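You operate a simulated robot arm through the tools that you are given. There is no shell and no other tool. Be economical: measure what you need, move in short steps, check, and stop when the job is done.

You are at the controls of a simulated two-armed robot. One attempt, no reset.

TASK
Take the cap off the vacuum flask and lay it down on the left cross belt. Then turn the glue gap knob to 0.1 mm. Then put the grey pail on the lower shelf of the glue bench. Then close the yellow carton lid. The order counts.

The check looks at the end state, three seconds after you hand in, the way a careful person would. Anything else that was tipped, shoved, dropped, spilled or broken makes it a failure. A push-on lid holds only when it is set on centred and level and pressed home; a screw cap is set on level and turned clockwise until tight.

THE ROBOT
Two 6-joint arms with two-finger parallel grippers on one trunk, on a base that drives. Base frame: it is fixed to the floor where the robot stands at the start and does not move with it; the origin is under the middle of the robot, x ahead of it, y to its left, z up; the surface under the hand at the start is at about z = 850. Readings come in mm, rad, newtons and seconds.
The left shoulder is at the start at [80, 216, 1571], the right one opposite. With the tool pointing down near the work surface each hand reaches from about 100 to 700 mm from the robot's upright axis, wherever it stands, measured 20 degrees to its own side. Places, roughly: glue gap knob [9900, -5800, 800]; grey pail (18x17x15 cm) [9900, -7600, 900]; lower shelf of the glue bench [9200, -7700, 300]; vacuum flask (8x8x26 cm) [700, 100, 1000]; yellow carton lid [-1800, -900, 900]. Payload 3.43 kg a hand.
The TCP of each hand is the grasp point between the finger pads, 30 mm short of the fingertips. In the tool frame z runs along the fingers and y along their closing line. The gripper opens to 94 mm. The fingers are 28 mm wide and 10 mm thick; the gripper's body (50 by 96 mm) begins 55 mm behind the TCP.
Orientation is told as [roll, pitch, yaw] about the base's x, y, z axes, in that order, counted from this pose: with the fingers straight down and closing along the base's y, the tool's x points along the base's -x, its y along +y and its z along -z.

THE INTERFACE
- The arms move only by the tool step_arm. It takes "left_series", "right_series" or both (then of equal length, played together; a hand with none holds still); each is a list of rows, each an object (a shift or turn left out is 0, a gripper value left out holds the last) with "travel": the shift along the base's x, y, z in m, a list of three; "rotation": the turn, a rotation vector about the base's x, y, z in degrees, a list of three; "hand": the finger opening in m, from 0 to 0.094. In form: [{"travel": [x, y, z], "rotation": [ax, ay, az], "hand": hand}, ...]. A call has 1 to 12 rows; each row shifts and turns the commanded pose from where the row before left it. Each row takes 0.2 s and may step no farther than 50 mm and 0.15 rad from the row before; otherwise, or with a gripper value out of range, the whole call is refused. A pose out of reach is approached as far as the arm can. The call stops where the force on the tool passes 40 N (or 10 N more than at its start, if that is more) or the arm is blocked; 0.2 s more then pass. The fingers move at their own pace (about 72 mm/s each) and stop on an object; they squeeze with about 36 N. The grip force told is the motor's: it shows also when the fingers shut on nothing. Time passes only in rows, and 0.2 s behind the last, so rows that do not move let the fingers close. It gives the time, the measured TCP pose, the force on the tool (base axes), the opening and the grip force at its end, in the units of the frame above (readings bear some noise), with the torque about the TCP (base axes, N m) and any sound that the robot's microphone picked up, and new pictures: "show" is both (left out), scene, wrist or none (wrist: the cameras of the hands that moved).
- Cameras (640 x 400 px; columns grow to the right, rows downward): "scene" is now at [90.3, 43.8, 1723.8]; the picture's right is [0.60, -0.80, 0.00], its down [-0.64, -0.48, -0.60] and it looks along [0.48, 0.36, -0.80] (base axes); focal length 257 px, centre (320, 200). "left" rides on the left gripper at [76, -14, -103] in its tool frame; the picture's right is [0.18, 0.98, 0.00], its down [-0.75, 0.14, -0.64] and it looks along [-0.63, 0.12, 0.77] (tool axes); focal length 243 px, centre (320, 200). "right" rides on the right gripper at [76, 14, -102] in its tool frame; the picture's right is [-0.18, 0.98, 0.00], its down [-0.75, -0.14, -0.64] and it looks along [-0.63, -0.12, 0.77] (tool axes); focal length 243 px, centre (320, 200). There is no depth. A picture from a camera that has moved, and an enlarged one, comes with that camera's place and axes in the base frame and with its lens.
- slide_trunk(by): slides the trunk up (or, below 0, down) by that many mm; the arms and the scene camera ride with it, the base frame stays. It gives what a move gives, with no picture.
- roll_base(legs): drives the robot by 1 to 6 legs, each [ahead, left, turn to the left] in mm, mm and rad, along the robot's own axes; the way and the turn of a leg run together, so that a leg with both is an arc; at most 1500 mm and 3.142 rad a leg. The arms and the cameras ride along, it lands a little off, and it stops where it bumps. It gives what a move gives, and a new picture of the scene camera.
- head_to(pan, tilt): turns the head with the scene camera to pan (to the left, within 1.501 rad either way) and tilt (down, from -0.506 to 1.204), counted from straight ahead of the robot. It gives what a move gives, and a new picture of the scene camera.
- close_up(camera, box): a new picture of the part [left, top, right, bottom] of that camera's present view, enlarged. It takes no simulated time.
- job_done(): hands the job in; it is judged then, once.

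Go step by step. Nothing tells you exact positions but the pictures and the camera data: compare them with the known pose of the tool, close in by small moves and look again before you grip or let go. The budget is 165 turns and 260 pictures, counting those below and the enlarged ones. Unless the task says otherwise, let go and move clear before handing in, and close with one line.

The tools are called after "Emit:" as name(argument=value, ...) on one line, values as JSON. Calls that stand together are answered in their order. step_arm: Moves the arms, as the interface text tells. Its arguments: {"type":"object","properties":{"left_series":{"type":"array","items":{"type":"object","properties":{"travel":{"type":"array","items":{"type":"number"}},"rotation":{"type":"array","items":{"type":"number"}},"hand":{"type":"number"}}}},"right_series":{"type":"array","items":{"type":"object","properties":{"travel":{"type":"array","items":{"type":"number"}},"rotation":{"type":"array","items":{"type":"number"}},"hand":{"type":"number"}}}},"show":{"type":"string","enum":["both","scene","wrist","none"]}},"required":[]} The other tools are called the same way: slide_trunk (by) slides the trunk up or down; roll_base (legs) drives the base; head_to (pan, tilt) turns the head that bears the scene camera; close_up (camera, box) takes an enlarged picture of a part of a camera's view; job_done () hands the job in.

At the start:

```text
clock: 0.0
left_tcp_pos: [403.7, 411.2, 999.1]
left_ee_rot: [0.0, 0.0, -0.001]
left_ft_force: [0.0, 0.3, 0.1]
left_torque: [-0.02, 0.0, -0.02]
left_width: 94.1
left_finger_force: 0.1
right_tcp_pos: [548.6, -9.6, 999.9]
right_ee_rot: [-0.001, 0.0, -0.001]
right_ft_force: [-0.1, 0.8, -0.8]
right_torque: [0.02, -0.01, -0.02]
right_width: 94.1
right_finger_force: 0.1
trunk travel left (down, up): [-801.0, 39.0]
robot x, y, heading: [-2.4, 0.5, -0.001]
head pan, tilt: [0.641, 0.929]
```

scene: 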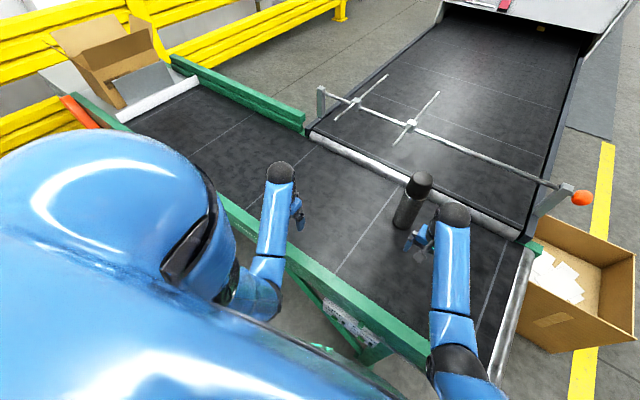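
right: 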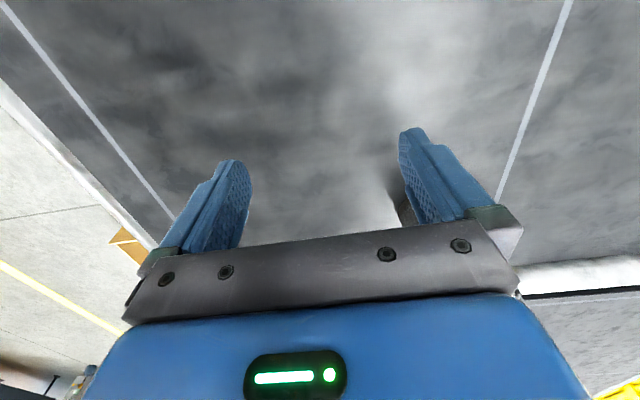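
left: 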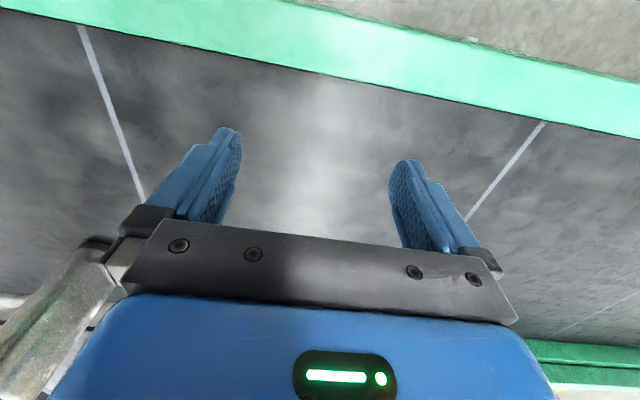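

The flask stands on the belt in front of me, near [710, 110], with a dark cap on top. I'll look closer at it and look around to see which belt is the "left cross belt".

Emit:
close_up(camera="scene", box=[340, 140, 500, 260])

Emit:
head_to(pan=0.0, tilt=0.5)

```text
3.33 times, centred on (420, 200) of scene
camera zoom: at [90.3, 43.8, 1723.8], right [0.6, -0.8, 0.0], down [-0.64, -0.48, -0.6], along [0.48, 0.36, -0.8], focal length 858 px, centre (-13, 200)
```

zoom: 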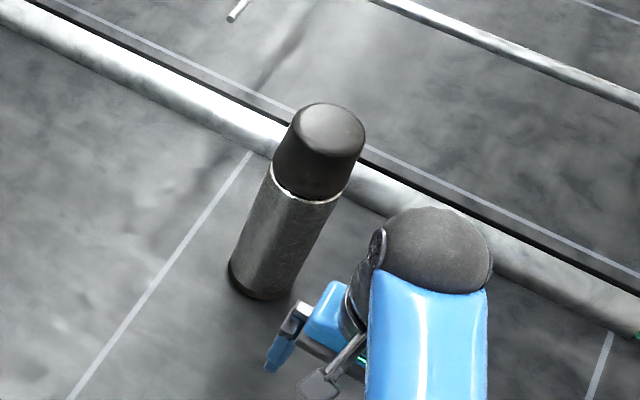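

```text
clock: 1.0
left_tcp_pos: [404.9, 411.4, 999.4]
left_ee_rot: [0.001, -0.001, 0.0]
left_ft_force: [0.3, 0.0, 0.0]
left_torque: [0.04, 0.0, -0.02]
left_width: 94.1
left_finger_force: 0.1
right_tcp_pos: [549.0, -9.2, 1000.3]
right_ee_rot: [0.001, 0.001, 0.002]
right_ft_force: [-0.4, -0.3, -0.8]
right_torque: [0.02, 0.01, -0.02]
right_width: 94.2
right_finger_force: 0.0
trunk travel left (down, up): [-801.0, 39.0]
robot x, y, heading: [-2.8, 1.3, 0.001]
head pan, tilt: [0.0, 0.499]
camera scene: at [122.3, -0.2, 1759.6], right [0.0, -1.0, 0.0], down [-0.48, 0.0, -0.88], along [0.88, 0.0, -0.48], focal length 257 px, centre (320, 200)
```

scene: 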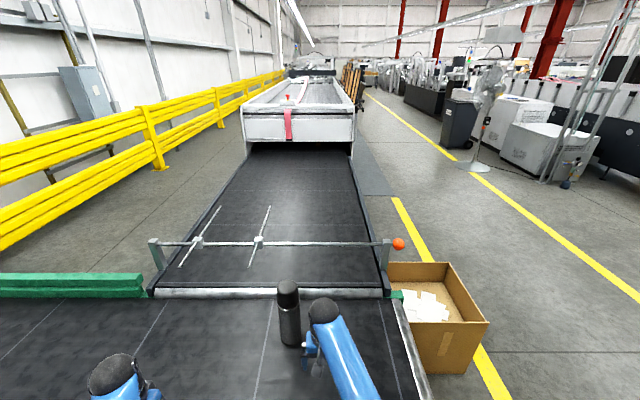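

The flask's belt crosses in front of me and runs left. I'll look left and right to see if there is another cross belt.

Emit:
head_to(pan=1.3, tilt=0.4)

Emit:
head_to(pan=-1.0, tilt=0.35)

```text
clock: 2.5
left_tcp_pos: [405.6, 411.5, 1000.0]
left_ee_rot: [0.0, 0.0, -0.001]
left_ft_force: [-0.8, 0.4, 0.8]
left_torque: [0.0, -0.04, 0.01]
left_width: 94.1
left_finger_force: 0.1
right_tcp_pos: [547.2, -10.8, 999.7]
right_ee_rot: [0.0, 0.001, -0.001]
right_ft_force: [0.2, 0.4, 0.2]
right_torque: [-0.01, -0.02, 0.03]
right_width: 93.9
right_finger_force: 0.1
trunk travel left (down, up): [-801.0, 39.0]
robot x, y, heading: [-3.0, -1.8, -0.001]
head pan, tilt: [1.3, 0.4]
camera scene: at [56.0, 88.9, 1768.8], right [0.96, -0.27, 0.0], down [-0.1, -0.38, -0.92], along [0.25, 0.89, -0.39], focal length 257 px, centre (320, 200)
```

scene: 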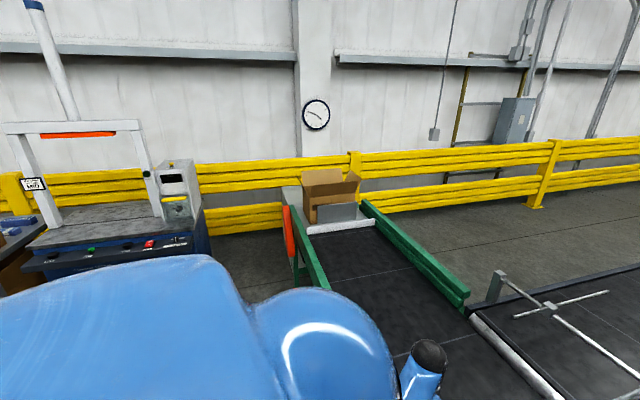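

```text
clock: 4.6
left_tcp_pos: [405.1, 411.4, 998.7]
left_ee_rot: [0.003, 0.0, 0.0]
left_ft_force: [-0.5, -0.6, 0.7]
left_torque: [-0.01, 0.02, 0.0]
left_width: 94.1
left_finger_force: 0.0
right_tcp_pos: [547.9, -9.5, 1000.2]
right_ee_rot: [0.001, 0.0, -0.001]
right_ft_force: [0.0, 0.2, 0.4]
right_torque: [-0.04, -0.02, 0.01]
right_width: 94.0
right_finger_force: 0.1
trunk travel left (down, up): [-801.0, 39.0]
robot x, y, heading: [-0.4, -0.2, 0.002]
head pan, tilt: [-1.0, 0.351]
camera scene: at [81.5, -78.7, 1773.4], right [-0.84, -0.54, 0.0], down [-0.19, 0.29, -0.94], along [0.51, -0.79, -0.34], focal length 257 px, centre (320, 200)
```

scene: 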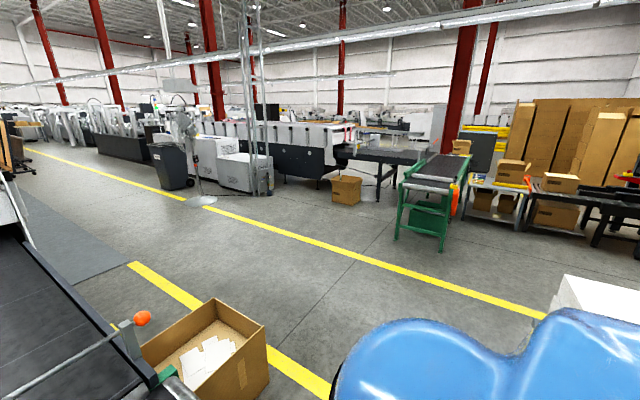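

Another green cross belt is over on the right, so the left cross belt is the one the flask stands on. The flask axis is near (720, 108), with the cap seam at z≈1050. The right hand will hold the body from the side while the left takes the cap, so I'll tilt the right hand first.

Emit:
step_arm(right_series=[{"rotation": [0, -8.5, 0]}, {"rotation": [0, -8.5, 0]}, {"rotation": [0, -8.5, 0]}, {"rotation": [0, -8.5, 0]}, {"rotation": [0, -8.5, 0]}, {"rotation": [0, -8.5, 0]}, {"rotation": [0, -8.5, 0]}, {"rotation": [0, -8.5, 0]}, {"rotation": [0, 0, 8.3]}, {"rotation": [0, 0, 8.3]}, {"rotation": [0, 0, 8.4]}], show="none")

Emit:
head_to(pan=0.1, tilt=0.9)

Emit:
close_up(camera="right", box=[0, 0, 640, 400])

```text
clock: 7.0
left_tcp_pos: [404.3, 410.9, 999.7]
left_ee_rot: [-0.001, 0.0, 0.001]
left_ft_force: [-0.6, 0.3, -0.3]
left_torque: [0.01, -0.02, 0.0]
left_width: 94.2
left_finger_force: 0.0
right_tcp_pos: [548.1, -10.6, 1001.2]
right_ee_rot: [0.002, -1.188, 0.435]
right_ft_force: [0.0, -0.1, -0.3]
right_torque: [0.02, 0.03, 0.02]
right_width: 93.9
right_finger_force: 0.1
trunk travel left (down, up): [-801.0, 39.0]
robot x, y, heading: [-3.6, -2.3, 0.003]
head pan, tilt: [-1.0, 0.351]
```

```text
clock: 8.4
left_tcp_pos: [405.6, 412.0, 999.1]
left_ee_rot: [0.0, 0.0, 0.0]
left_ft_force: [-0.6, -0.1, -0.3]
left_torque: [0.03, 0.01, -0.01]
left_width: 94.0
left_finger_force: 0.0
right_tcp_pos: [547.6, -10.7, 999.7]
right_ee_rot: [0.001, -1.187, 0.436]
right_ft_force: [0.5, -0.6, 0.1]
right_torque: [0.01, -0.01, -0.01]
right_width: 94.1
right_finger_force: 0.0
trunk travel left (down, up): [-801.0, 39.0]
robot x, y, heading: [-2.2, -0.0, -0.003]
head pan, tilt: [0.099, 0.901]
camera scene: at [106.2, 7.1, 1725.8], right [0.1, -1.0, 0.0], down [-0.78, -0.08, -0.62], along [0.62, 0.06, -0.78], focal length 257 px, centre (320, 200)
```

scene: 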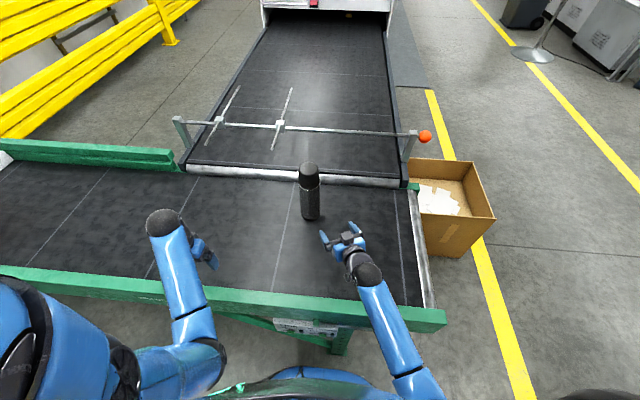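

```text
1.00 times, centred on (320, 200) of right (not enlarged: the box is as wide or as high as the picture)
camera zoom: at [430.8, -47.8, 968.0], right [-0.35, 0.92, 0.17], down [-0.22, -0.26, 0.94], along [0.91, 0.29, 0.3], focal length 243 px, centre (320, 200)
```

zoom: 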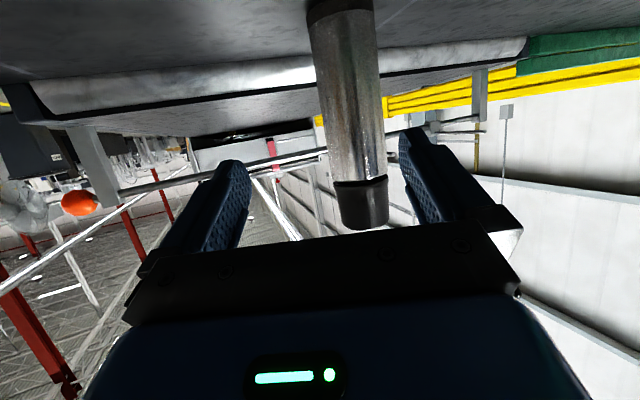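

Both views put the flask axis at about (719, 107). I'll bring the right hand to the approach line, short of the flask.

Emit:
step_arm(right_series=[{"travel": [0.013, 0.025, -0.0175]}, {"travel": [0.013, 0.025, -0.0175]}, {"travel": [0.036, 0.017, 0]}, {"travel": [0.036, 0.017, 0]}, {}], show="wrist")

Emit:
close_up(camera="scene", box=[240, 140, 400, 240])

```text
clock: 9.6
left_tcp_pos: [405.3, 411.1, 1000.3]
left_ee_rot: [0.0, 0.002, 0.001]
left_ft_force: [-0.2, 0.1, -0.2]
left_torque: [-0.04, -0.02, 0.01]
left_width: 94.2
left_finger_force: 0.2
right_tcp_pos: [648.0, 77.8, 964.9]
right_ee_rot: [-0.001, -1.186, 0.436]
right_ft_force: [-0.5, 0.5, -0.2]
right_torque: [-0.02, -0.01, -0.01]
right_width: 94.0
right_finger_force: 0.1
trunk travel left (down, up): [-801.0, 39.0]
robot x, y, heading: [0.3, -1.1, 0.001]
head pan, tilt: [0.099, 0.901]
camera right: at [530.8, 38.2, 932.5], right [-0.35, 0.92, 0.17], down [-0.22, -0.26, 0.94], along [0.91, 0.29, 0.3], focal length 243 px, centre (320, 200)
```

right: 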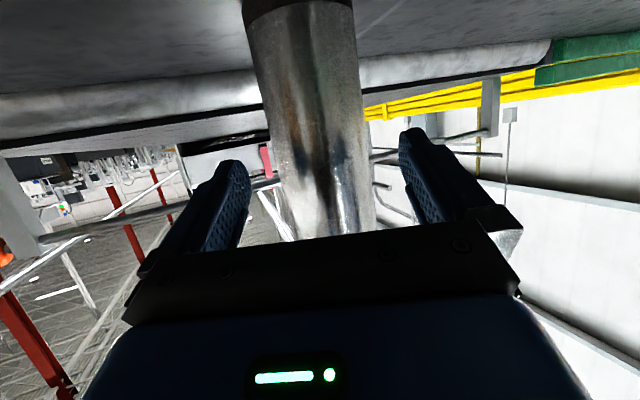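

```text
4.00 times, centred on (320, 190) of scene
camera zoom: at [106.0, 7.1, 1725.8], right [0.1, -1.0, 0.0], down [-0.78, -0.08, -0.62], along [0.62, 0.06, -0.78], focal length 1030 px, centre (320, 240)
```

zoom: 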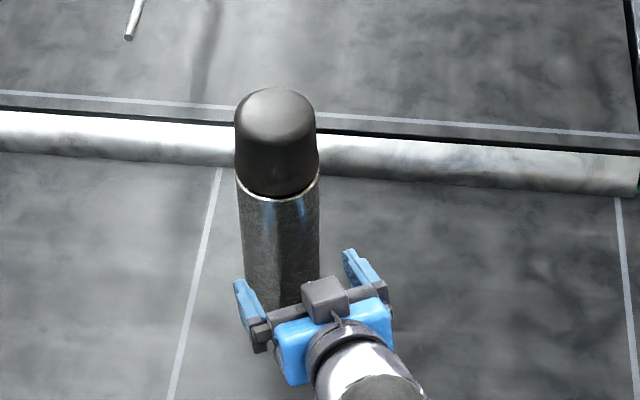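

The flask sits centred between the fingers within about 2 mm. I'll move in and close on the body.

Emit:
step_arm(right_series=[{"travel": [0.018, 0.0068, 0]}, {"travel": [0.018, 0.0068, 0]}, {"travel": [0.018, 0.007, 0]}, {"travel": [0.018, 0.007, 0]}, {}], show="wrist")

Emit:
close_up(camera="scene", box=[240, 140, 400, 240])

```text
clock: 10.8
left_tcp_pos: [404.3, 410.6, 999.4]
left_ee_rot: [0.0, 0.0, 0.0]
left_ft_force: [-0.1, 0.9, -0.4]
left_torque: [0.0, -0.01, 0.01]
left_width: 93.9
left_finger_force: 0.0
right_tcp_pos: [713.1, 98.2, 964.8]
right_ee_rot: [-0.003, -1.187, 0.434]
right_ft_force: [0.7, 0.3, -0.7]
right_torque: [0.0, 0.01, 0.03]
right_width: 93.9
right_finger_force: 0.1
right hand out of reach, approached as far as the arm can: row 4
trunk travel left (down, up): [-801.0, 39.0]
robot x, y, heading: [-1.3, 2.5, -0.004]
head pan, tilt: [0.099, 0.901]
camera right: at [595.8, 60.3, 933.0], right [-0.35, 0.92, 0.17], down [-0.23, -0.26, 0.94], along [0.91, 0.29, 0.3], focal length 243 px, centre (320, 200)
```

right: 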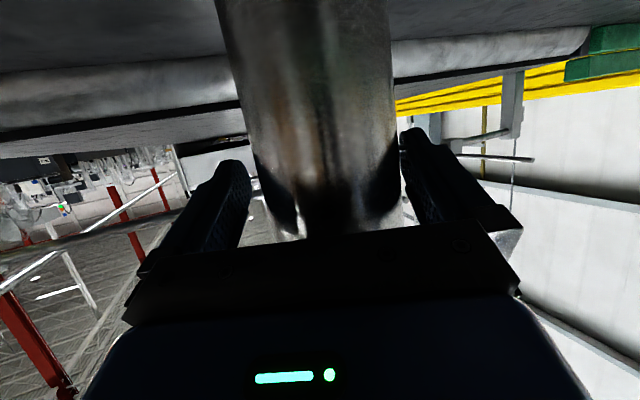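

```text
4.00 times, centred on (320, 190) of scene
camera zoom: at [106.2, 7.1, 1725.8], right [0.1, -1.0, 0.0], down [-0.78, -0.08, -0.62], along [0.62, 0.06, -0.78], focal length 1030 px, centre (320, 240)
```

zoom: 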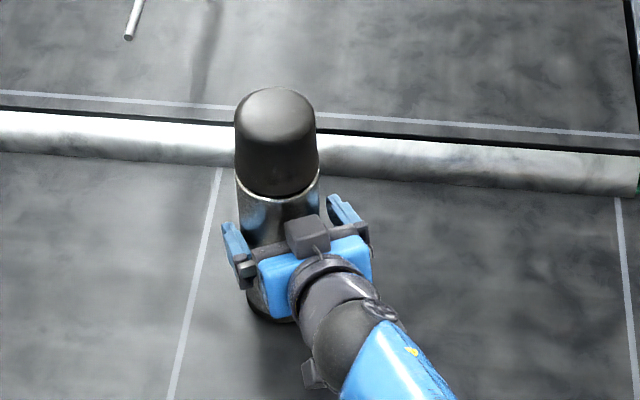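

The right arm is about 9 mm short of the target, but the pads already span the flask. I'll pull the command back to a reachable, centred pose and close.

Emit:
step_arm(right_series=[{"travel": [-0.009, -0.0042, 0]}, {"travel": [0, 0, 0]}], show="wrist")

```text
clock: 11.4
left_tcp_pos: [405.3, 411.8, 999.8]
left_ee_rot: [0.001, -0.001, -0.001]
left_ft_force: [0.3, -0.6, 0.0]
left_torque: [-0.03, 0.01, 0.02]
left_width: 93.9
left_finger_force: 0.0
right_tcp_pos: [708.9, 98.5, 964.2]
right_ee_rot: [0.0, -1.187, 0.436]
right_ft_force: [0.6, -0.5, -1.0]
right_torque: [0.04, 0.01, 0.0]
right_width: 94.1
right_finger_force: 0.0
trunk travel left (down, up): [-801.0, 39.0]
robot x, y, heading: [-2.3, -1.5, 0.001]
head pan, tilt: [0.099, 0.901]
camera right: at [592.9, 59.8, 933.4], right [-0.35, 0.92, 0.17], down [-0.22, -0.26, 0.94], along [0.91, 0.29, 0.3], focal length 243 px, centre (320, 200)
```

right: 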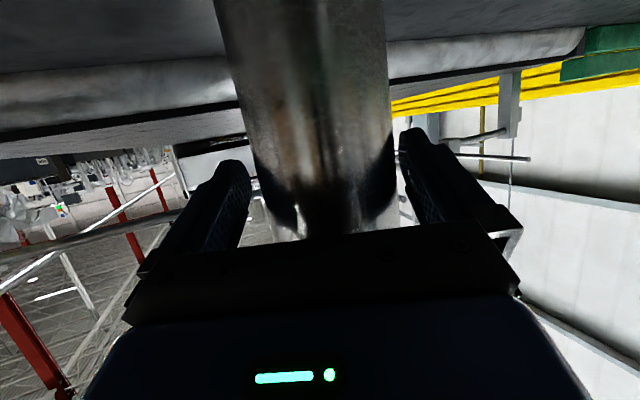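

Well centred. Closing the right hand on the body.

Emit:
step_arm(right_series=[{"hand": 0.07}, {"hand": 0.07}, {"hand": 0.07}, {"hand": 0.07}], show="wrist")

Emit:
close_up(camera="scene", box=[240, 140, 400, 240])

```text
clock: 12.4
left_tcp_pos: [405.1, 413.4, 998.5]
left_ee_rot: [0.0, 0.002, -0.002]
left_ft_force: [-0.3, 0.1, 0.2]
left_torque: [0.01, 0.01, 0.01]
left_width: 93.7
left_finger_force: 0.1
right_tcp_pos: [709.8, 99.1, 965.5]
right_ee_rot: [0.001, -1.189, 0.438]
right_ft_force: [0.9, 1.6, 1.8]
right_torque: [0.17, -0.13, 0.08]
right_width: 78.1
right_finger_force: 36.1
trunk travel left (down, up): [-801.0, 39.0]
robot x, y, heading: [0.4, -1.2, -0.001]
head pan, tilt: [0.099, 0.901]
camera right: at [592.8, 60.3, 933.7], right [-0.35, 0.92, 0.17], down [-0.22, -0.26, 0.94], along [0.91, 0.29, 0.3], focal length 243 px, centre (320, 200)
```

right: 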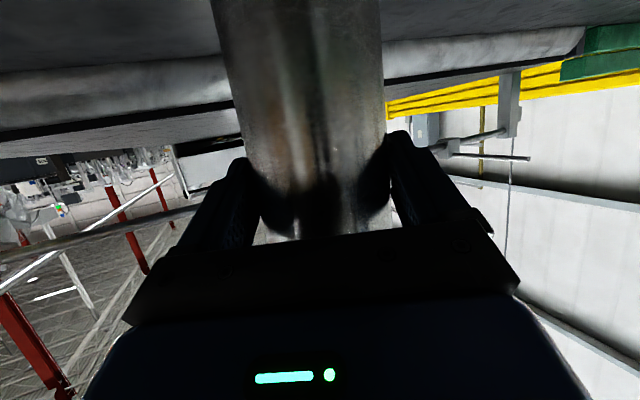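

```text
4.00 times, centred on (320, 190) of scene
camera zoom: at [105.9, 7.7, 1725.8], right [0.1, -0.99, 0.0], down [-0.78, -0.08, -0.62], along [0.62, 0.06, -0.78], focal length 1030 px, centre (320, 240)
```

zoom: 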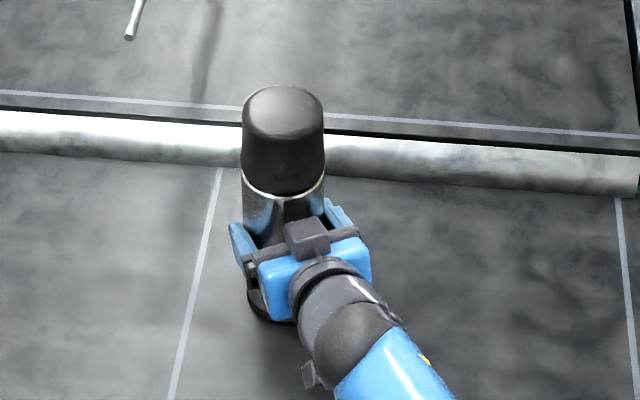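

The flask is held (78 mm) and shifted by just a few mm. Now I'll raise the left hand and bring it over the cap.

Emit:
step_arm(left_series=[{"travel": [0, 0, 0.05]}, {"travel": [0, 0, 0.05]}, {"travel": [0, 0, 0.05]}, {"travel": [0, 0, 0.05]}, {"travel": [0.034, -0.034, 0]}, {"travel": [0.034, -0.034, 0]}, {"travel": [0.034, -0.034, 0]}, {"travel": [0.034, -0.034, 0]}, {"travel": [0.034, -0.034, 0]}, {"travel": [0.034, -0.034, 0]}])

```text
clock: 14.6
left_tcp_pos: [641.7, 224.5, 1022.8]
left_ee_rot: [0.002, 0.0, -0.001]
left_ft_force: [-0.1, 0.4, -0.5]
left_torque: [-0.05, 0.02, 0.02]
left_width: 94.2
left_finger_force: 0.1
left hand out of reach, approached as far as the arm can: row 1, 2, 3, 4
right_tcp_pos: [710.1, 98.6, 966.4]
right_ee_rot: [0.004, -1.189, 0.434]
right_ft_force: [1.0, 3.1, 2.6]
right_torque: [0.19, -0.18, 0.14]
right_width: 78.1
right_finger_force: 36.3
trunk travel left (down, up): [-801.0, 39.0]
robot x, y, heading: [3.3, 0.0, -0.001]
head pan, tilt: [0.099, 0.901]
camera scene: at [105.7, 5.8, 1725.8], right [0.1, -0.99, 0.0], down [-0.78, -0.08, -0.62], along [0.62, 0.06, -0.78], focal length 257 px, centre (320, 200)
camera left: at [563.4, 211.0, 1123.8], right [-0.18, 0.98, 0.0], down [0.75, 0.14, 0.64], along [0.63, 0.12, -0.77], focal length 243 px, centre (320, 200)
```

scene: 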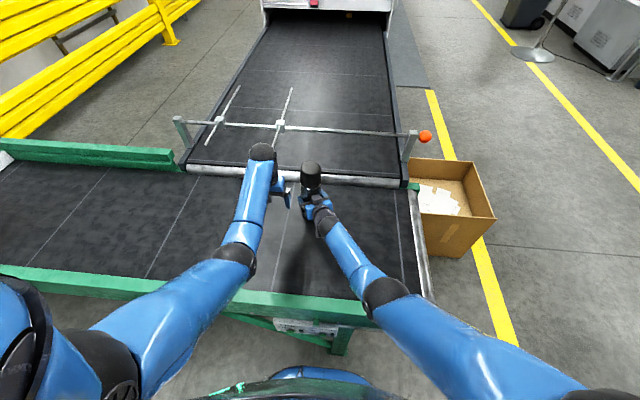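
left: 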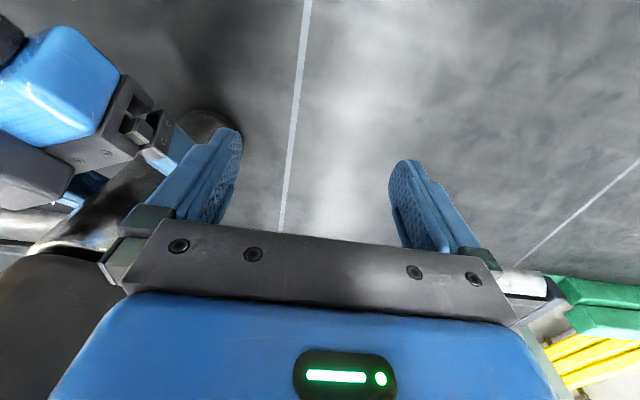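

The left arm couldn't rise where it was folded, so it is lower than I meant, beside the flask. I'll raise it now from here, edging away from the flask.

Emit:
step_arm(left_series=[{"travel": [0, 0.02, 0.02]}, {"travel": [0, 0.0, 0.04]}, {"travel": [0, 0, 0.04]}, {"travel": [0, 0, 0.04]}, {"travel": [0, 0, 0.03]}, {}], show="none")

```text
clock: 16.0
left_tcp_pos: [678.7, 248.2, 1155.6]
left_ee_rot: [-0.002, 0.001, -0.001]
left_ft_force: [-0.7, 0.6, -0.5]
left_torque: [0.03, 0.01, -0.06]
left_width: 94.2
left_finger_force: 0.0
left hand out of reach, approached as far as the arm can: row 3, 4, 5
right_tcp_pos: [709.6, 97.4, 964.7]
right_ee_rot: [-0.002, -1.186, 0.437]
right_ft_force: [-1.5, 0.8, 3.8]
right_torque: [-0.04, -0.09, 0.02]
right_width: 78.0
right_finger_force: 35.8
trunk travel left (down, up): [-801.0, 39.0]
robot x, y, heading: [-3.1, 0.5, 0.0]
head pan, tilt: [0.099, 0.901]
```

Emit:
step_arm(left_series=[{"travel": [0.03, -0.02, 0]}, {"travel": [0.015, -0.02, 0.015]}, {"travel": [0, 0, 0.02]}, {}])

```text
clock: 17.0
left_tcp_pos: [723.4, 210.0, 1193.2]
left_ee_rot: [0.001, -0.001, 0.0]
left_ft_force: [-0.4, -0.1, 0.1]
left_torque: [-0.02, 0.01, 0.02]
left_width: 94.2
left_finger_force: 0.0
right_tcp_pos: [709.6, 98.7, 966.1]
right_ee_rot: [-0.001, -1.187, 0.435]
right_ft_force: [-1.1, 1.4, 4.4]
right_torque: [0.04, -0.07, 0.03]
right_width: 78.1
right_finger_force: 36.8
trunk travel left (down, up): [-801.0, 39.0]
robot x, y, heading: [-0.4, 2.3, -0.003]
head pan, tilt: [0.099, 0.901]
camera scene: at [105.4, 7.4, 1725.9], right [0.1, -1.0, 0.0], down [-0.78, -0.08, -0.62], along [0.62, 0.06, -0.78], focal length 257 px, centre (320, 200)
camera left: at [647.1, 195.9, 1293.2], right [-0.18, 0.98, 0.0], down [0.75, 0.14, 0.64], along [0.63, 0.12, -0.77], focal length 243 px, centre (320, 200)
```

scene: 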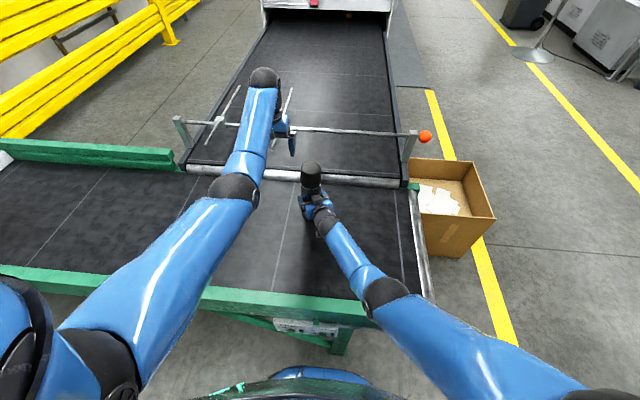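
left: 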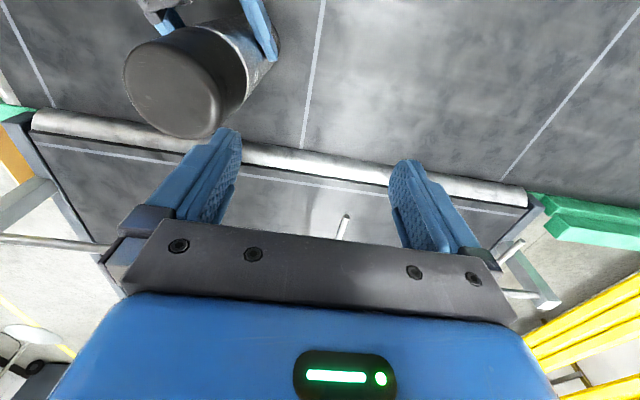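

Left hand is now high enough. Moving it over the cap and turning it clockwise first, so it has range for an anticlockwise unscrew.

Emit:
step_arm(left_series=[{"travel": [-0.0015, -0.022, 0], "rotation": [0, 0, -8]}, {"travel": [-0.0015, -0.022, 0], "rotation": [0, 0, -8]}, {"travel": [-0.0015, -0.022, 0], "rotation": [0, 0, -8]}, {"travel": [-0.0015, -0.022, 0], "rotation": [0, 0, -8]}, {"travel": [-0.0015, -0.021, 0], "rotation": [0, 0, -8]}, {}])

Emit:
close_up(camera="scene", box=[240, 110, 400, 210])

```text
clock: 18.4
left_tcp_pos: [718.6, 101.9, 1192.0]
left_ee_rot: [-0.001, -0.001, -0.699]
left_ft_force: [0.1, 0.5, -0.5]
left_torque: [0.01, 0.0, 0.02]
left_width: 94.2
left_finger_force: 0.1
right_tcp_pos: [709.4, 98.9, 966.6]
right_ee_rot: [-0.002, -1.186, 0.439]
right_ft_force: [-1.5, 0.8, 4.4]
right_torque: [-0.14, -0.12, -0.01]
right_width: 78.3
right_finger_force: 36.0
trunk travel left (down, up): [-801.0, 39.0]
robot x, y, heading: [-0.6, 0.4, -0.001]
head pan, tilt: [0.099, 0.901]
camera scene: at [105.4, 7.6, 1725.9], right [0.1, -1.0, 0.0], down [-0.78, -0.08, -0.62], along [0.62, 0.06, -0.78], focal length 257 px, centre (320, 200)
camera left: at [650.0, 139.9, 1292.7], right [0.49, 0.87, 0.0], down [0.67, -0.38, 0.64], along [0.56, -0.32, -0.77], focal length 243 px, centre (320, 200)
```

scene: 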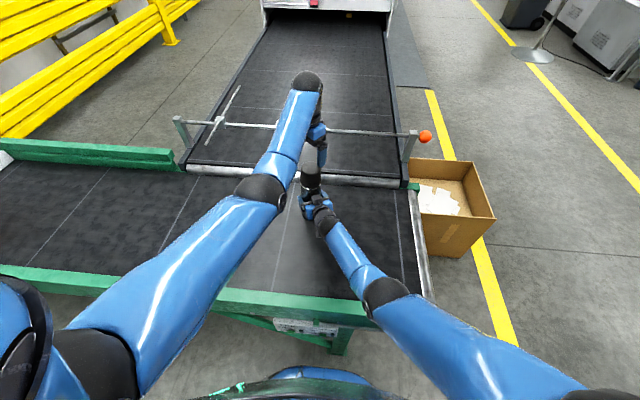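
left: 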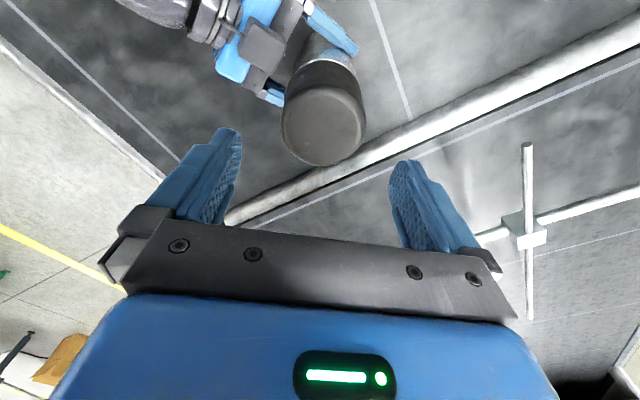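

```text
4.00 times, centred on (320, 160) of scene
camera zoom: at [105.4, 7.6, 1725.9], right [0.1, -1.0, 0.0], down [-0.78, -0.08, -0.62], along [0.62, 0.06, -0.78], focal length 1030 px, centre (320, 360)
```

zoom: 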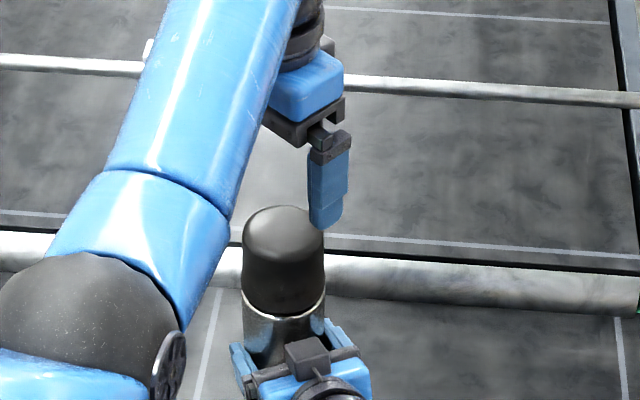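

The cap centre reads (718, 103), and the hand is over it. Descending in part, then checking.

Emit:
step_arm(left_series=[{"travel": [-0.0005, 0.001, -0.02]}, {"travel": [0, 0, -0.02]}, {"travel": [0, 0, -0.02]}, {}], show="wrist")

Emit:
close_up(camera="scene", box=[240, 110, 400, 210])

```text
clock: 19.4
left_tcp_pos: [716.0, 100.3, 1129.2]
left_ee_rot: [-0.001, -0.001, -0.698]
left_ft_force: [0.2, 0.3, -0.4]
left_torque: [0.02, 0.0, -0.05]
left_width: 94.0
left_finger_force: 0.1
right_tcp_pos: [709.5, 98.6, 966.2]
right_ee_rot: [0.0, -1.188, 0.435]
right_ft_force: [-1.4, 1.3, 4.6]
right_torque: [-0.05, -0.08, 0.02]
right_width: 78.2
right_finger_force: 36.1
trunk travel left (down, up): [-801.0, 39.0]
robot x, y, heading: [0.1, -3.4, -0.003]
head pan, tilt: [0.099, 0.901]
camera left: at [647.9, 139.1, 1230.3], right [0.49, 0.87, 0.0], down [0.67, -0.38, 0.64], along [0.56, -0.32, -0.77], focal length 243 px, centre (320, 200)
```

left: 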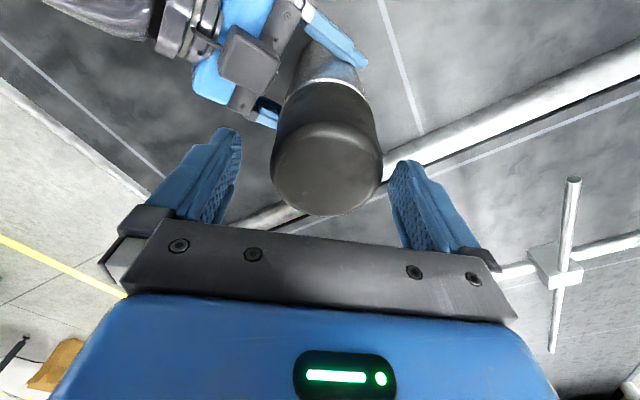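

```text
4.00 times, centred on (320, 160) of scene
camera zoom: at [105.5, 7.2, 1725.9], right [0.1, -1.0, 0.0], down [-0.78, -0.08, -0.62], along [0.62, 0.06, -0.78], focal length 1030 px, centre (320, 360)
```

zoom: 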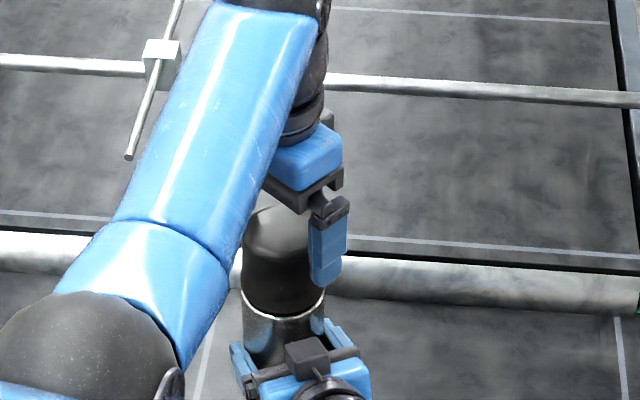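

Cap offset is about 4 mm toward +y. I'll correct that while descending to grip height and closing.

Emit:
step_arm(left_series=[{"travel": [0.002, 0.003, -0.005]}, {"travel": [0, 0, -0.02]}, {"travel": [0, 0, -0.017]}, {}], show="wrist")

Emit:
close_up(camera="scene", box=[240, 110, 400, 210])

```text
clock: 20.4
left_tcp_pos: [719.6, 101.4, 1086.8]
left_ee_rot: [-0.001, 0.0, -0.698]
left_ft_force: [-0.2, -0.4, -0.2]
left_torque: [-0.02, 0.0, -0.02]
left_width: 93.9
left_finger_force: 0.0
right_tcp_pos: [709.1, 98.2, 965.6]
right_ee_rot: [0.001, -1.187, 0.434]
right_ft_force: [-1.7, 0.4, 4.0]
right_torque: [-0.06, -0.05, 0.0]
right_width: 78.3
right_finger_force: 36.2
trunk travel left (down, up): [-801.0, 39.0]
robot x, y, heading: [-1.2, -1.6, -0.003]
head pan, tilt: [0.099, 0.901]
camera left: at [652.0, 140.4, 1187.7], right [0.49, 0.87, 0.0], down [0.67, -0.38, 0.64], along [0.56, -0.32, -0.77], focal length 243 px, centre (320, 200)
```

left: 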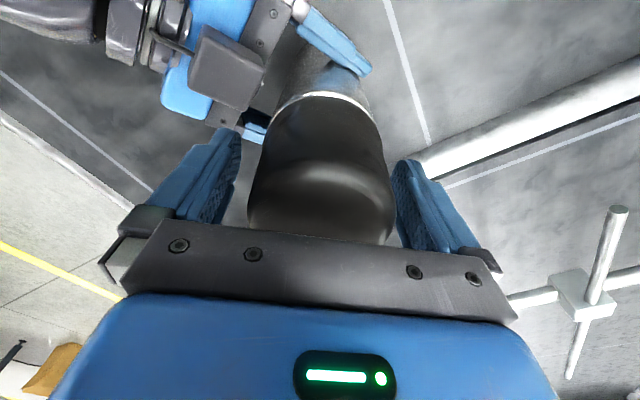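

```text
4.00 times, centred on (320, 160) of scene
camera zoom: at [105.5, 7.2, 1725.9], right [0.1, -1.0, 0.0], down [-0.78, -0.08, -0.62], along [0.62, 0.06, -0.78], focal length 1030 px, centre (320, 360)
```

zoom: 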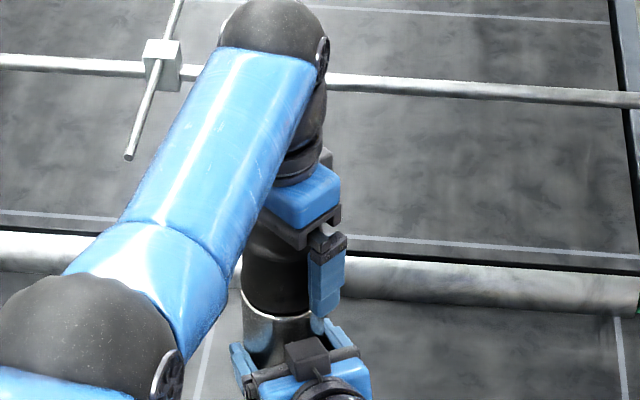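

Centred. Closing the left hand on the cap.

Emit:
step_arm(left_series=[{"hand": 0.055}, {"hand": 0.055}, {"hand": 0.055}, {"hand": 0.055}], show="wrist")

```text
clock: 21.4
left_tcp_pos: [720.8, 101.7, 1086.2]
left_ee_rot: [0.002, -0.001, -0.697]
left_ft_force: [13.5, 8.2, -4.0]
left_torque: [0.54, -0.78, -0.01]
left_width: 73.4
left_finger_force: 36.0
right_tcp_pos: [709.1, 97.9, 965.3]
right_ee_rot: [0.0, -1.186, 0.437]
right_ft_force: [-14.4, -6.7, 10.4]
right_torque: [0.52, -0.92, -0.04]
right_width: 78.1
right_finger_force: 35.7
trunk travel left (down, up): [-801.0, 39.0]
robot x, y, heading: [2.2, 3.5, 0.002]
head pan, tilt: [0.099, 0.901]
camera left: at [652.2, 141.2, 1188.0], right [0.49, 0.87, 0.0], down [0.67, -0.38, 0.64], along [0.56, -0.31, -0.77], focal length 243 px, centre (320, 200)
```

left: 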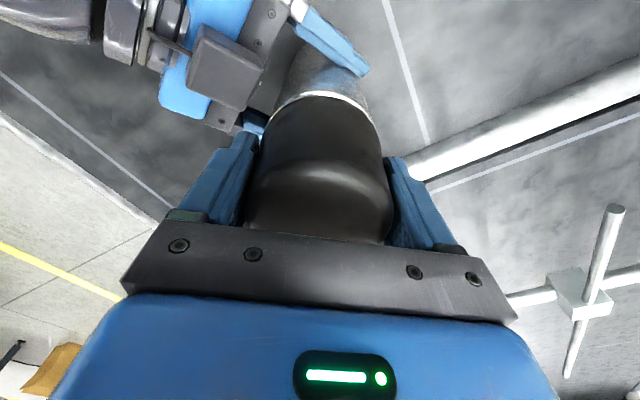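

Held at 73 mm, with about 15 N of side load. I'll ease the left hand toward the load, then turn anticlockwise 40°.

Emit:
step_arm(left_series=[{"travel": [0.0015, 0.001, 0]}, {"rotation": [0, 0, 8]}, {"rotation": [0, 0, 8]}, {"rotation": [0, 0, 8]}, {"rotation": [0, 0, 8]}, {"rotation": [0, 0, 8]}], show="wrist")

```text
clock: 22.8
left_tcp_pos: [720.5, 102.2, 1088.2]
left_ee_rot: [-0.001, 0.003, 0.003]
left_ft_force: [8.8, 1.6, -15.8]
left_torque: [0.43, -0.64, -0.01]
left_width: 73.5
left_finger_force: 35.8
right_tcp_pos: [710.2, 99.6, 965.5]
right_ee_rot: [0.002, -1.188, 0.436]
right_ft_force: [-8.8, -1.9, 12.2]
right_torque: [-0.21, -0.56, 0.05]
right_width: 77.8
right_finger_force: 35.5
trunk travel left (down, up): [-801.0, 39.0]
robot x, y, heading: [-2.8, -0.4, 0.001]
head pan, tilt: [0.099, 0.901]
camera left: at [644.3, 89.0, 1189.9], right [-0.19, 0.98, 0.0], down [0.76, 0.14, 0.64], along [0.63, 0.12, -0.77], focal length 243 px, centre (320, 200)
```

left: 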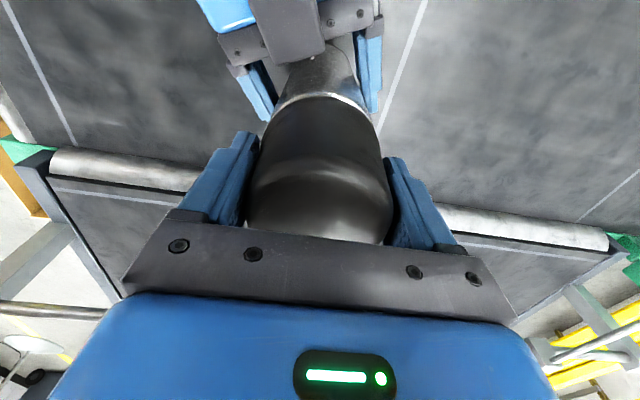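

The cap turned freely, and vertical load grew as it rose. I'll keep turning while raising slightly to see the force trend.

Emit:
step_arm(left_series=[{"travel": [0, 0, 0.001]}, {}], show="none")

```text
clock: 23.4
left_tcp_pos: [720.5, 102.6, 1090.4]
left_ee_rot: [0.001, 0.004, 0.0]
left_ft_force: [1.4, -2.9, -14.4]
left_torque: [0.26, -0.09, 0.02]
left_width: 73.3
left_finger_force: 35.9
right_tcp_pos: [709.9, 98.7, 964.3]
right_ee_rot: [0.003, -1.186, 0.435]
right_ft_force: [-0.6, 3.4, 10.4]
right_torque: [-0.66, -0.18, 0.02]
right_width: 77.9
right_finger_force: 35.9
trunk travel left (down, up): [-801.0, 39.0]
robot x, y, heading: [-0.4, -0.5, -0.0]
head pan, tilt: [0.099, 0.901]
```

Emit:
step_arm(left_series=[{"travel": [0, 0, 0.001], "rotation": [0, 0, 8]}, {"travel": [0, 0, 0.001], "rotation": [0, 0, 8]}, {"travel": [0, 0, 0.001], "rotation": [0, 0, 8]}, {"travel": [0, 0, 0.001], "rotation": [0, 0, 8]}, {}], show="wrist")

Emit:
close_up(camera="scene", box=[240, 110, 400, 210])

```text
clock: 24.6
left_tcp_pos: [721.6, 103.7, 1093.2]
left_ee_rot: [-0.001, 0.002, 0.561]
left_ft_force: [4.1, -3.8, -23.8]
left_torque: [-0.23, -0.46, -0.07]
left_width: 73.2
left_finger_force: 35.8
right_tcp_pos: [710.7, 98.3, 964.8]
right_ee_rot: [0.003, -1.189, 0.433]
right_ft_force: [-4.9, 3.1, 20.4]
right_torque: [-0.12, -0.31, 0.17]
right_width: 76.8
right_finger_force: 35.6
trunk travel left (down, up): [-801.0, 39.0]
robot x, y, heading: [-5.7, -2.0, 0.0]
head pan, tilt: [0.099, 0.901]
camera left: at [664.0, 51.9, 1194.0], right [-0.68, 0.73, 0.0], down [0.56, 0.52, 0.64], along [0.47, 0.44, -0.77], focal length 243 px, centre (320, 200)
```

left: 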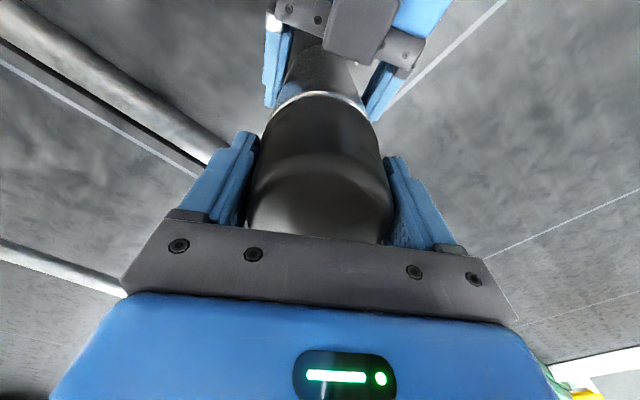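

```text
4.00 times, centred on (320, 160) of scene
camera zoom: at [107.3, 7.2, 1725.7], right [0.1, -1.0, 0.0], down [-0.78, -0.08, -0.62], along [0.62, 0.06, -0.78], focal length 1030 px, centre (320, 360)
```

zoom: 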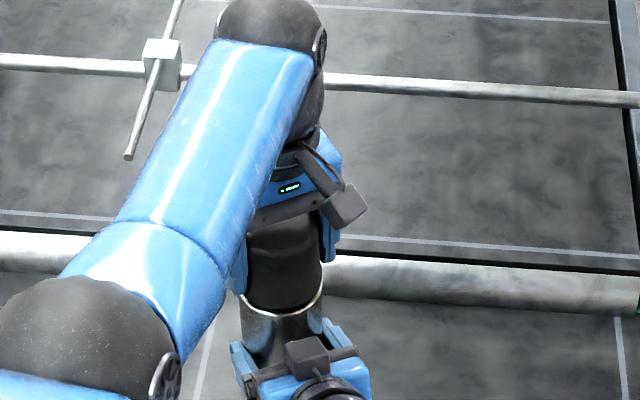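

Emit:
close_up(camera="left", box=[240, 30, 400, 130])

Emit:
step_arm(left_series=[{"travel": [0, 0, -0.004]}, {}], show="none")

```text
4.00 times, centred on (320, 80) of left
camera zoom: at [664.0, 51.9, 1194.0], right [-0.68, 0.73, 0.0], down [0.56, 0.52, 0.64], along [0.47, 0.44, -0.77], focal length 970 px, centre (320, 680)
```

zoom: 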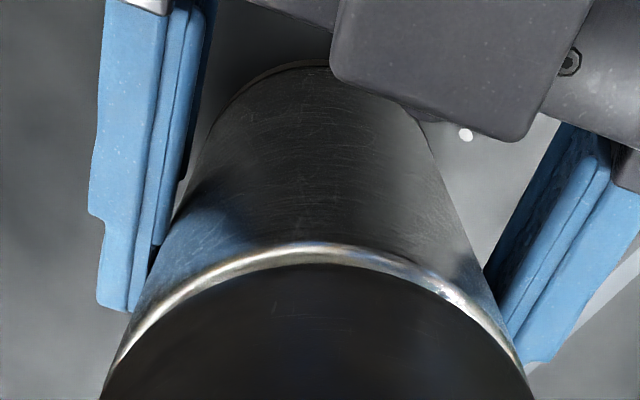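

```text
clock: 25.2
left_tcp_pos: [720.6, 103.1, 1091.6]
left_ee_rot: [0.0, 0.0, 0.559]
left_ft_force: [-2.0, -4.8, -7.9]
left_torque: [-0.37, 0.49, 0.01]
left_width: 72.9
left_finger_force: 36.3
right_tcp_pos: [708.3, 97.6, 963.5]
right_ee_rot: [0.0, -1.181, 0.434]
right_ft_force: [2.4, 4.0, 3.9]
right_torque: [-0.15, -0.21, 0.05]
right_width: 75.8
right_finger_force: 36.2
trunk travel left (down, up): [-801.0, 39.0]
robot x, y, heading: [-1.0, 0.8, -0.002]
head pan, tilt: [0.099, 0.901]
```

I need to know whether the cap turns against the body. I'll compare body and cap textures before and after a small turn.

Emit:
close_up(camera="right", box=[200, 0, 440, 240])

Emit:
step_arm(left_series=[{"rotation": [0, 0, 8]}, {"rotation": [0, 0, 8]}, {}], show="none")

Emit:
close_up(camera="right", box=[200, 0, 440, 240])

Emit:
close_up(camera="left", box=[240, 30, 400, 130])

```text
1.67 times, centred on (320, 120) of right
camera zoom: at [592.5, 59.0, 931.6], right [-0.35, 0.92, 0.17], down [-0.22, -0.26, 0.94], along [0.91, 0.29, 0.29], focal length 404 px, centre (320, 333)
```

zoom: 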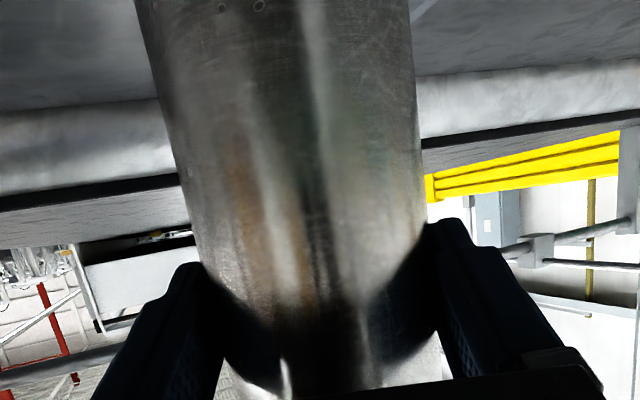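

```text
clock: 26.0
left_tcp_pos: [721.6, 104.0, 1090.5]
left_ee_rot: [-0.002, -0.001, 0.84]
left_ft_force: [-3.9, -6.0, 0.9]
left_torque: [-0.57, -0.03, -0.02]
left_width: 73.1
left_finger_force: 35.7
right_tcp_pos: [708.7, 98.9, 963.6]
right_ee_rot: [0.003, -1.183, 0.435]
right_ft_force: [2.5, 5.9, -5.1]
right_torque: [-0.19, 0.54, 0.01]
right_width: 75.7
right_finger_force: 36.2
trunk travel left (down, up): [-801.0, 39.0]
robot x, y, heading: [-2.2, -0.9, -0.005]
head pan, tilt: [0.099, 0.901]
```

```text
1.67 times, centred on (320, 120) of right
camera zoom: at [592.5, 59.3, 931.8], right [-0.35, 0.92, 0.17], down [-0.22, -0.26, 0.94], along [0.91, 0.29, 0.29], focal length 404 px, centre (320, 333)
```

zoom: 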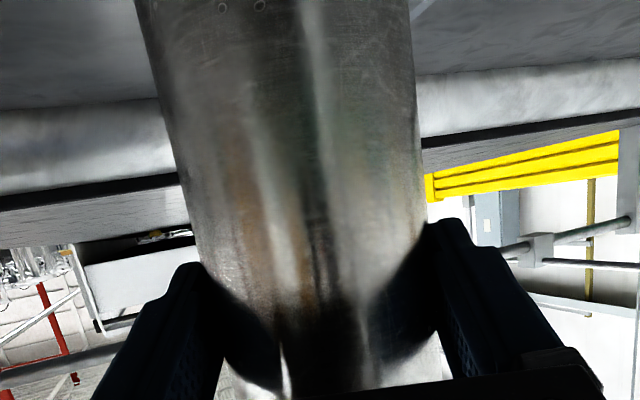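

```text
4.00 times, centred on (320, 80) of left
camera zoom: at [680.8, 37.7, 1191.3], right [-0.85, 0.52, 0.0], down [0.4, 0.66, 0.64], along [0.33, 0.55, -0.77], focal length 970 px, centre (320, 680)
```

zoom: 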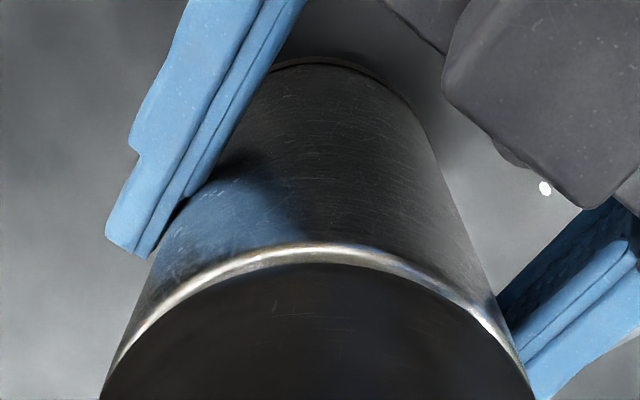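

The body stays still, the cap turns with the hand, and the vertical load shifts as it turns: it is a screw cap and it is unscrewing. Keep turning with a slight rise.

Emit:
step_arm(left_series=[{"travel": [0, 0, 0.0003], "rotation": [0, 0, 8]}, {"travel": [0, 0, 0.0003], "rotation": [0, 0, 8]}, {"travel": [0, 0, 0.0003], "rotation": [0, 0, 8]}, {"travel": [0, 0, 0.0003], "rotation": [0, 0, 8]}, {"travel": [0, 0, 0.0003], "rotation": [0, 0, 8]}, {}], show="wrist")

Emit:
close_up(camera="left", box=[240, 30, 400, 130])

```text
clock: 27.4
left_tcp_pos: [721.6, 103.7, 1093.0]
left_ee_rot: [-0.005, -0.001, 1.538]
left_ft_force: [22.7, -3.9, -3.5]
left_torque: [-0.51, -1.8, -0.05]
left_width: 73.2
left_finger_force: 35.4
right_tcp_pos: [708.8, 97.8, 964.0]
right_ee_rot: [-0.002, -1.187, 0.438]
right_ft_force: [-22.7, 4.2, 0.6]
right_torque: [-0.07, -1.14, 0.22]
right_width: 75.6
right_finger_force: 35.9
trunk travel left (down, up): [-801.0, 39.0]
robot x, y, heading: [0.2, -1.6, -0.004]
head pan, tilt: [0.099, 0.901]
camera left: at [732.3, 27.7, 1193.3], right [-0.99, -0.15, -0.01], down [-0.12, 0.76, 0.64], along [-0.09, 0.63, -0.77], focal length 243 px, centre (320, 200)
```

left: 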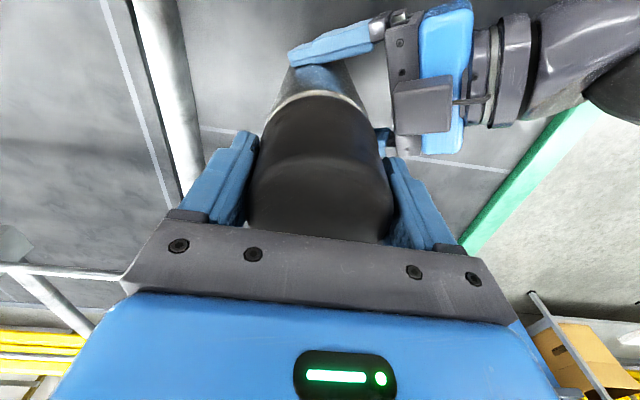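

```text
4.00 times, centred on (320, 80) of left
camera zoom: at [732.3, 27.7, 1193.3], right [-0.99, -0.15, -0.01], down [-0.12, 0.76, 0.64], along [-0.09, 0.63, -0.77], focal length 970 px, centre (320, 680)
```

zoom: 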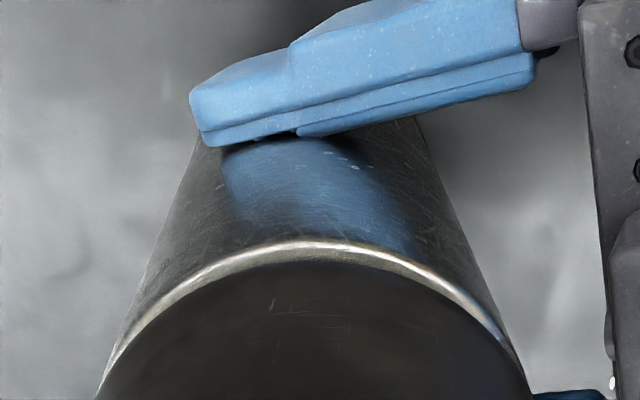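

Emit:
step_arm(left_series=[{"travel": [0.0015, 0, 0]}, {"travel": [0.0005, 0, 0.0003], "rotation": [0, 0, 8]}, {"travel": [0, 0, 0.0003], "rotation": [0, 0, 8]}, {"travel": [0, 0, 0.0003], "rotation": [0, 0, 8]}, {"travel": [0, 0, 0.0003], "rotation": [0, 0, 8]}, {"travel": [0, 0, 0.0003], "rotation": [0, 0, 8]}, {}], show="none")

Emit:
close_up(camera="left", box=[240, 30, 400, 130])

```text
clock: 29.0
left_tcp_pos: [724.4, 102.8, 1093.0]
left_ee_rot: [-0.004, 0.001, 2.237]
left_ft_force: [18.5, 2.8, -1.1]
left_torque: [0.15, -1.46, 0.01]
left_width: 73.6
left_finger_force: 35.6
right_tcp_pos: [709.0, 97.9, 964.1]
right_ee_rot: [-0.003, -1.186, 0.437]
right_ft_force: [-20.0, -1.8, -3.0]
right_torque: [0.15, -0.99, 0.1]
right_width: 75.8
right_finger_force: 35.6
trunk travel left (down, up): [-801.0, 39.0]
robot x, y, heading: [-0.1, 1.8, -0.001]
head pan, tilt: [0.099, 0.901]
```

```text
4.00 times, centred on (320, 80) of left
camera zoom: at [780.6, 52.7, 1193.8], right [-0.66, -0.75, 0.0], down [-0.58, 0.51, 0.64], along [-0.48, 0.42, -0.77], focal length 970 px, centre (320, 680)
```

zoom: 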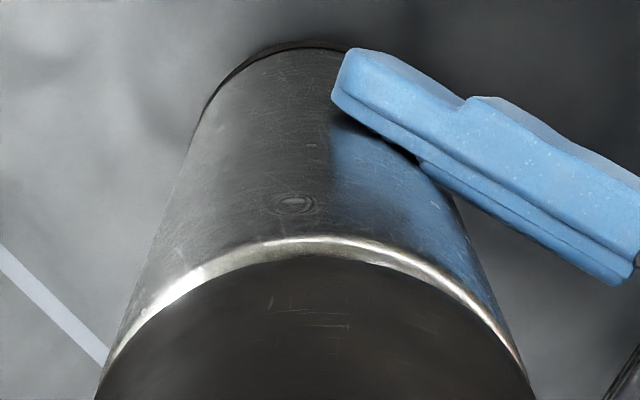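

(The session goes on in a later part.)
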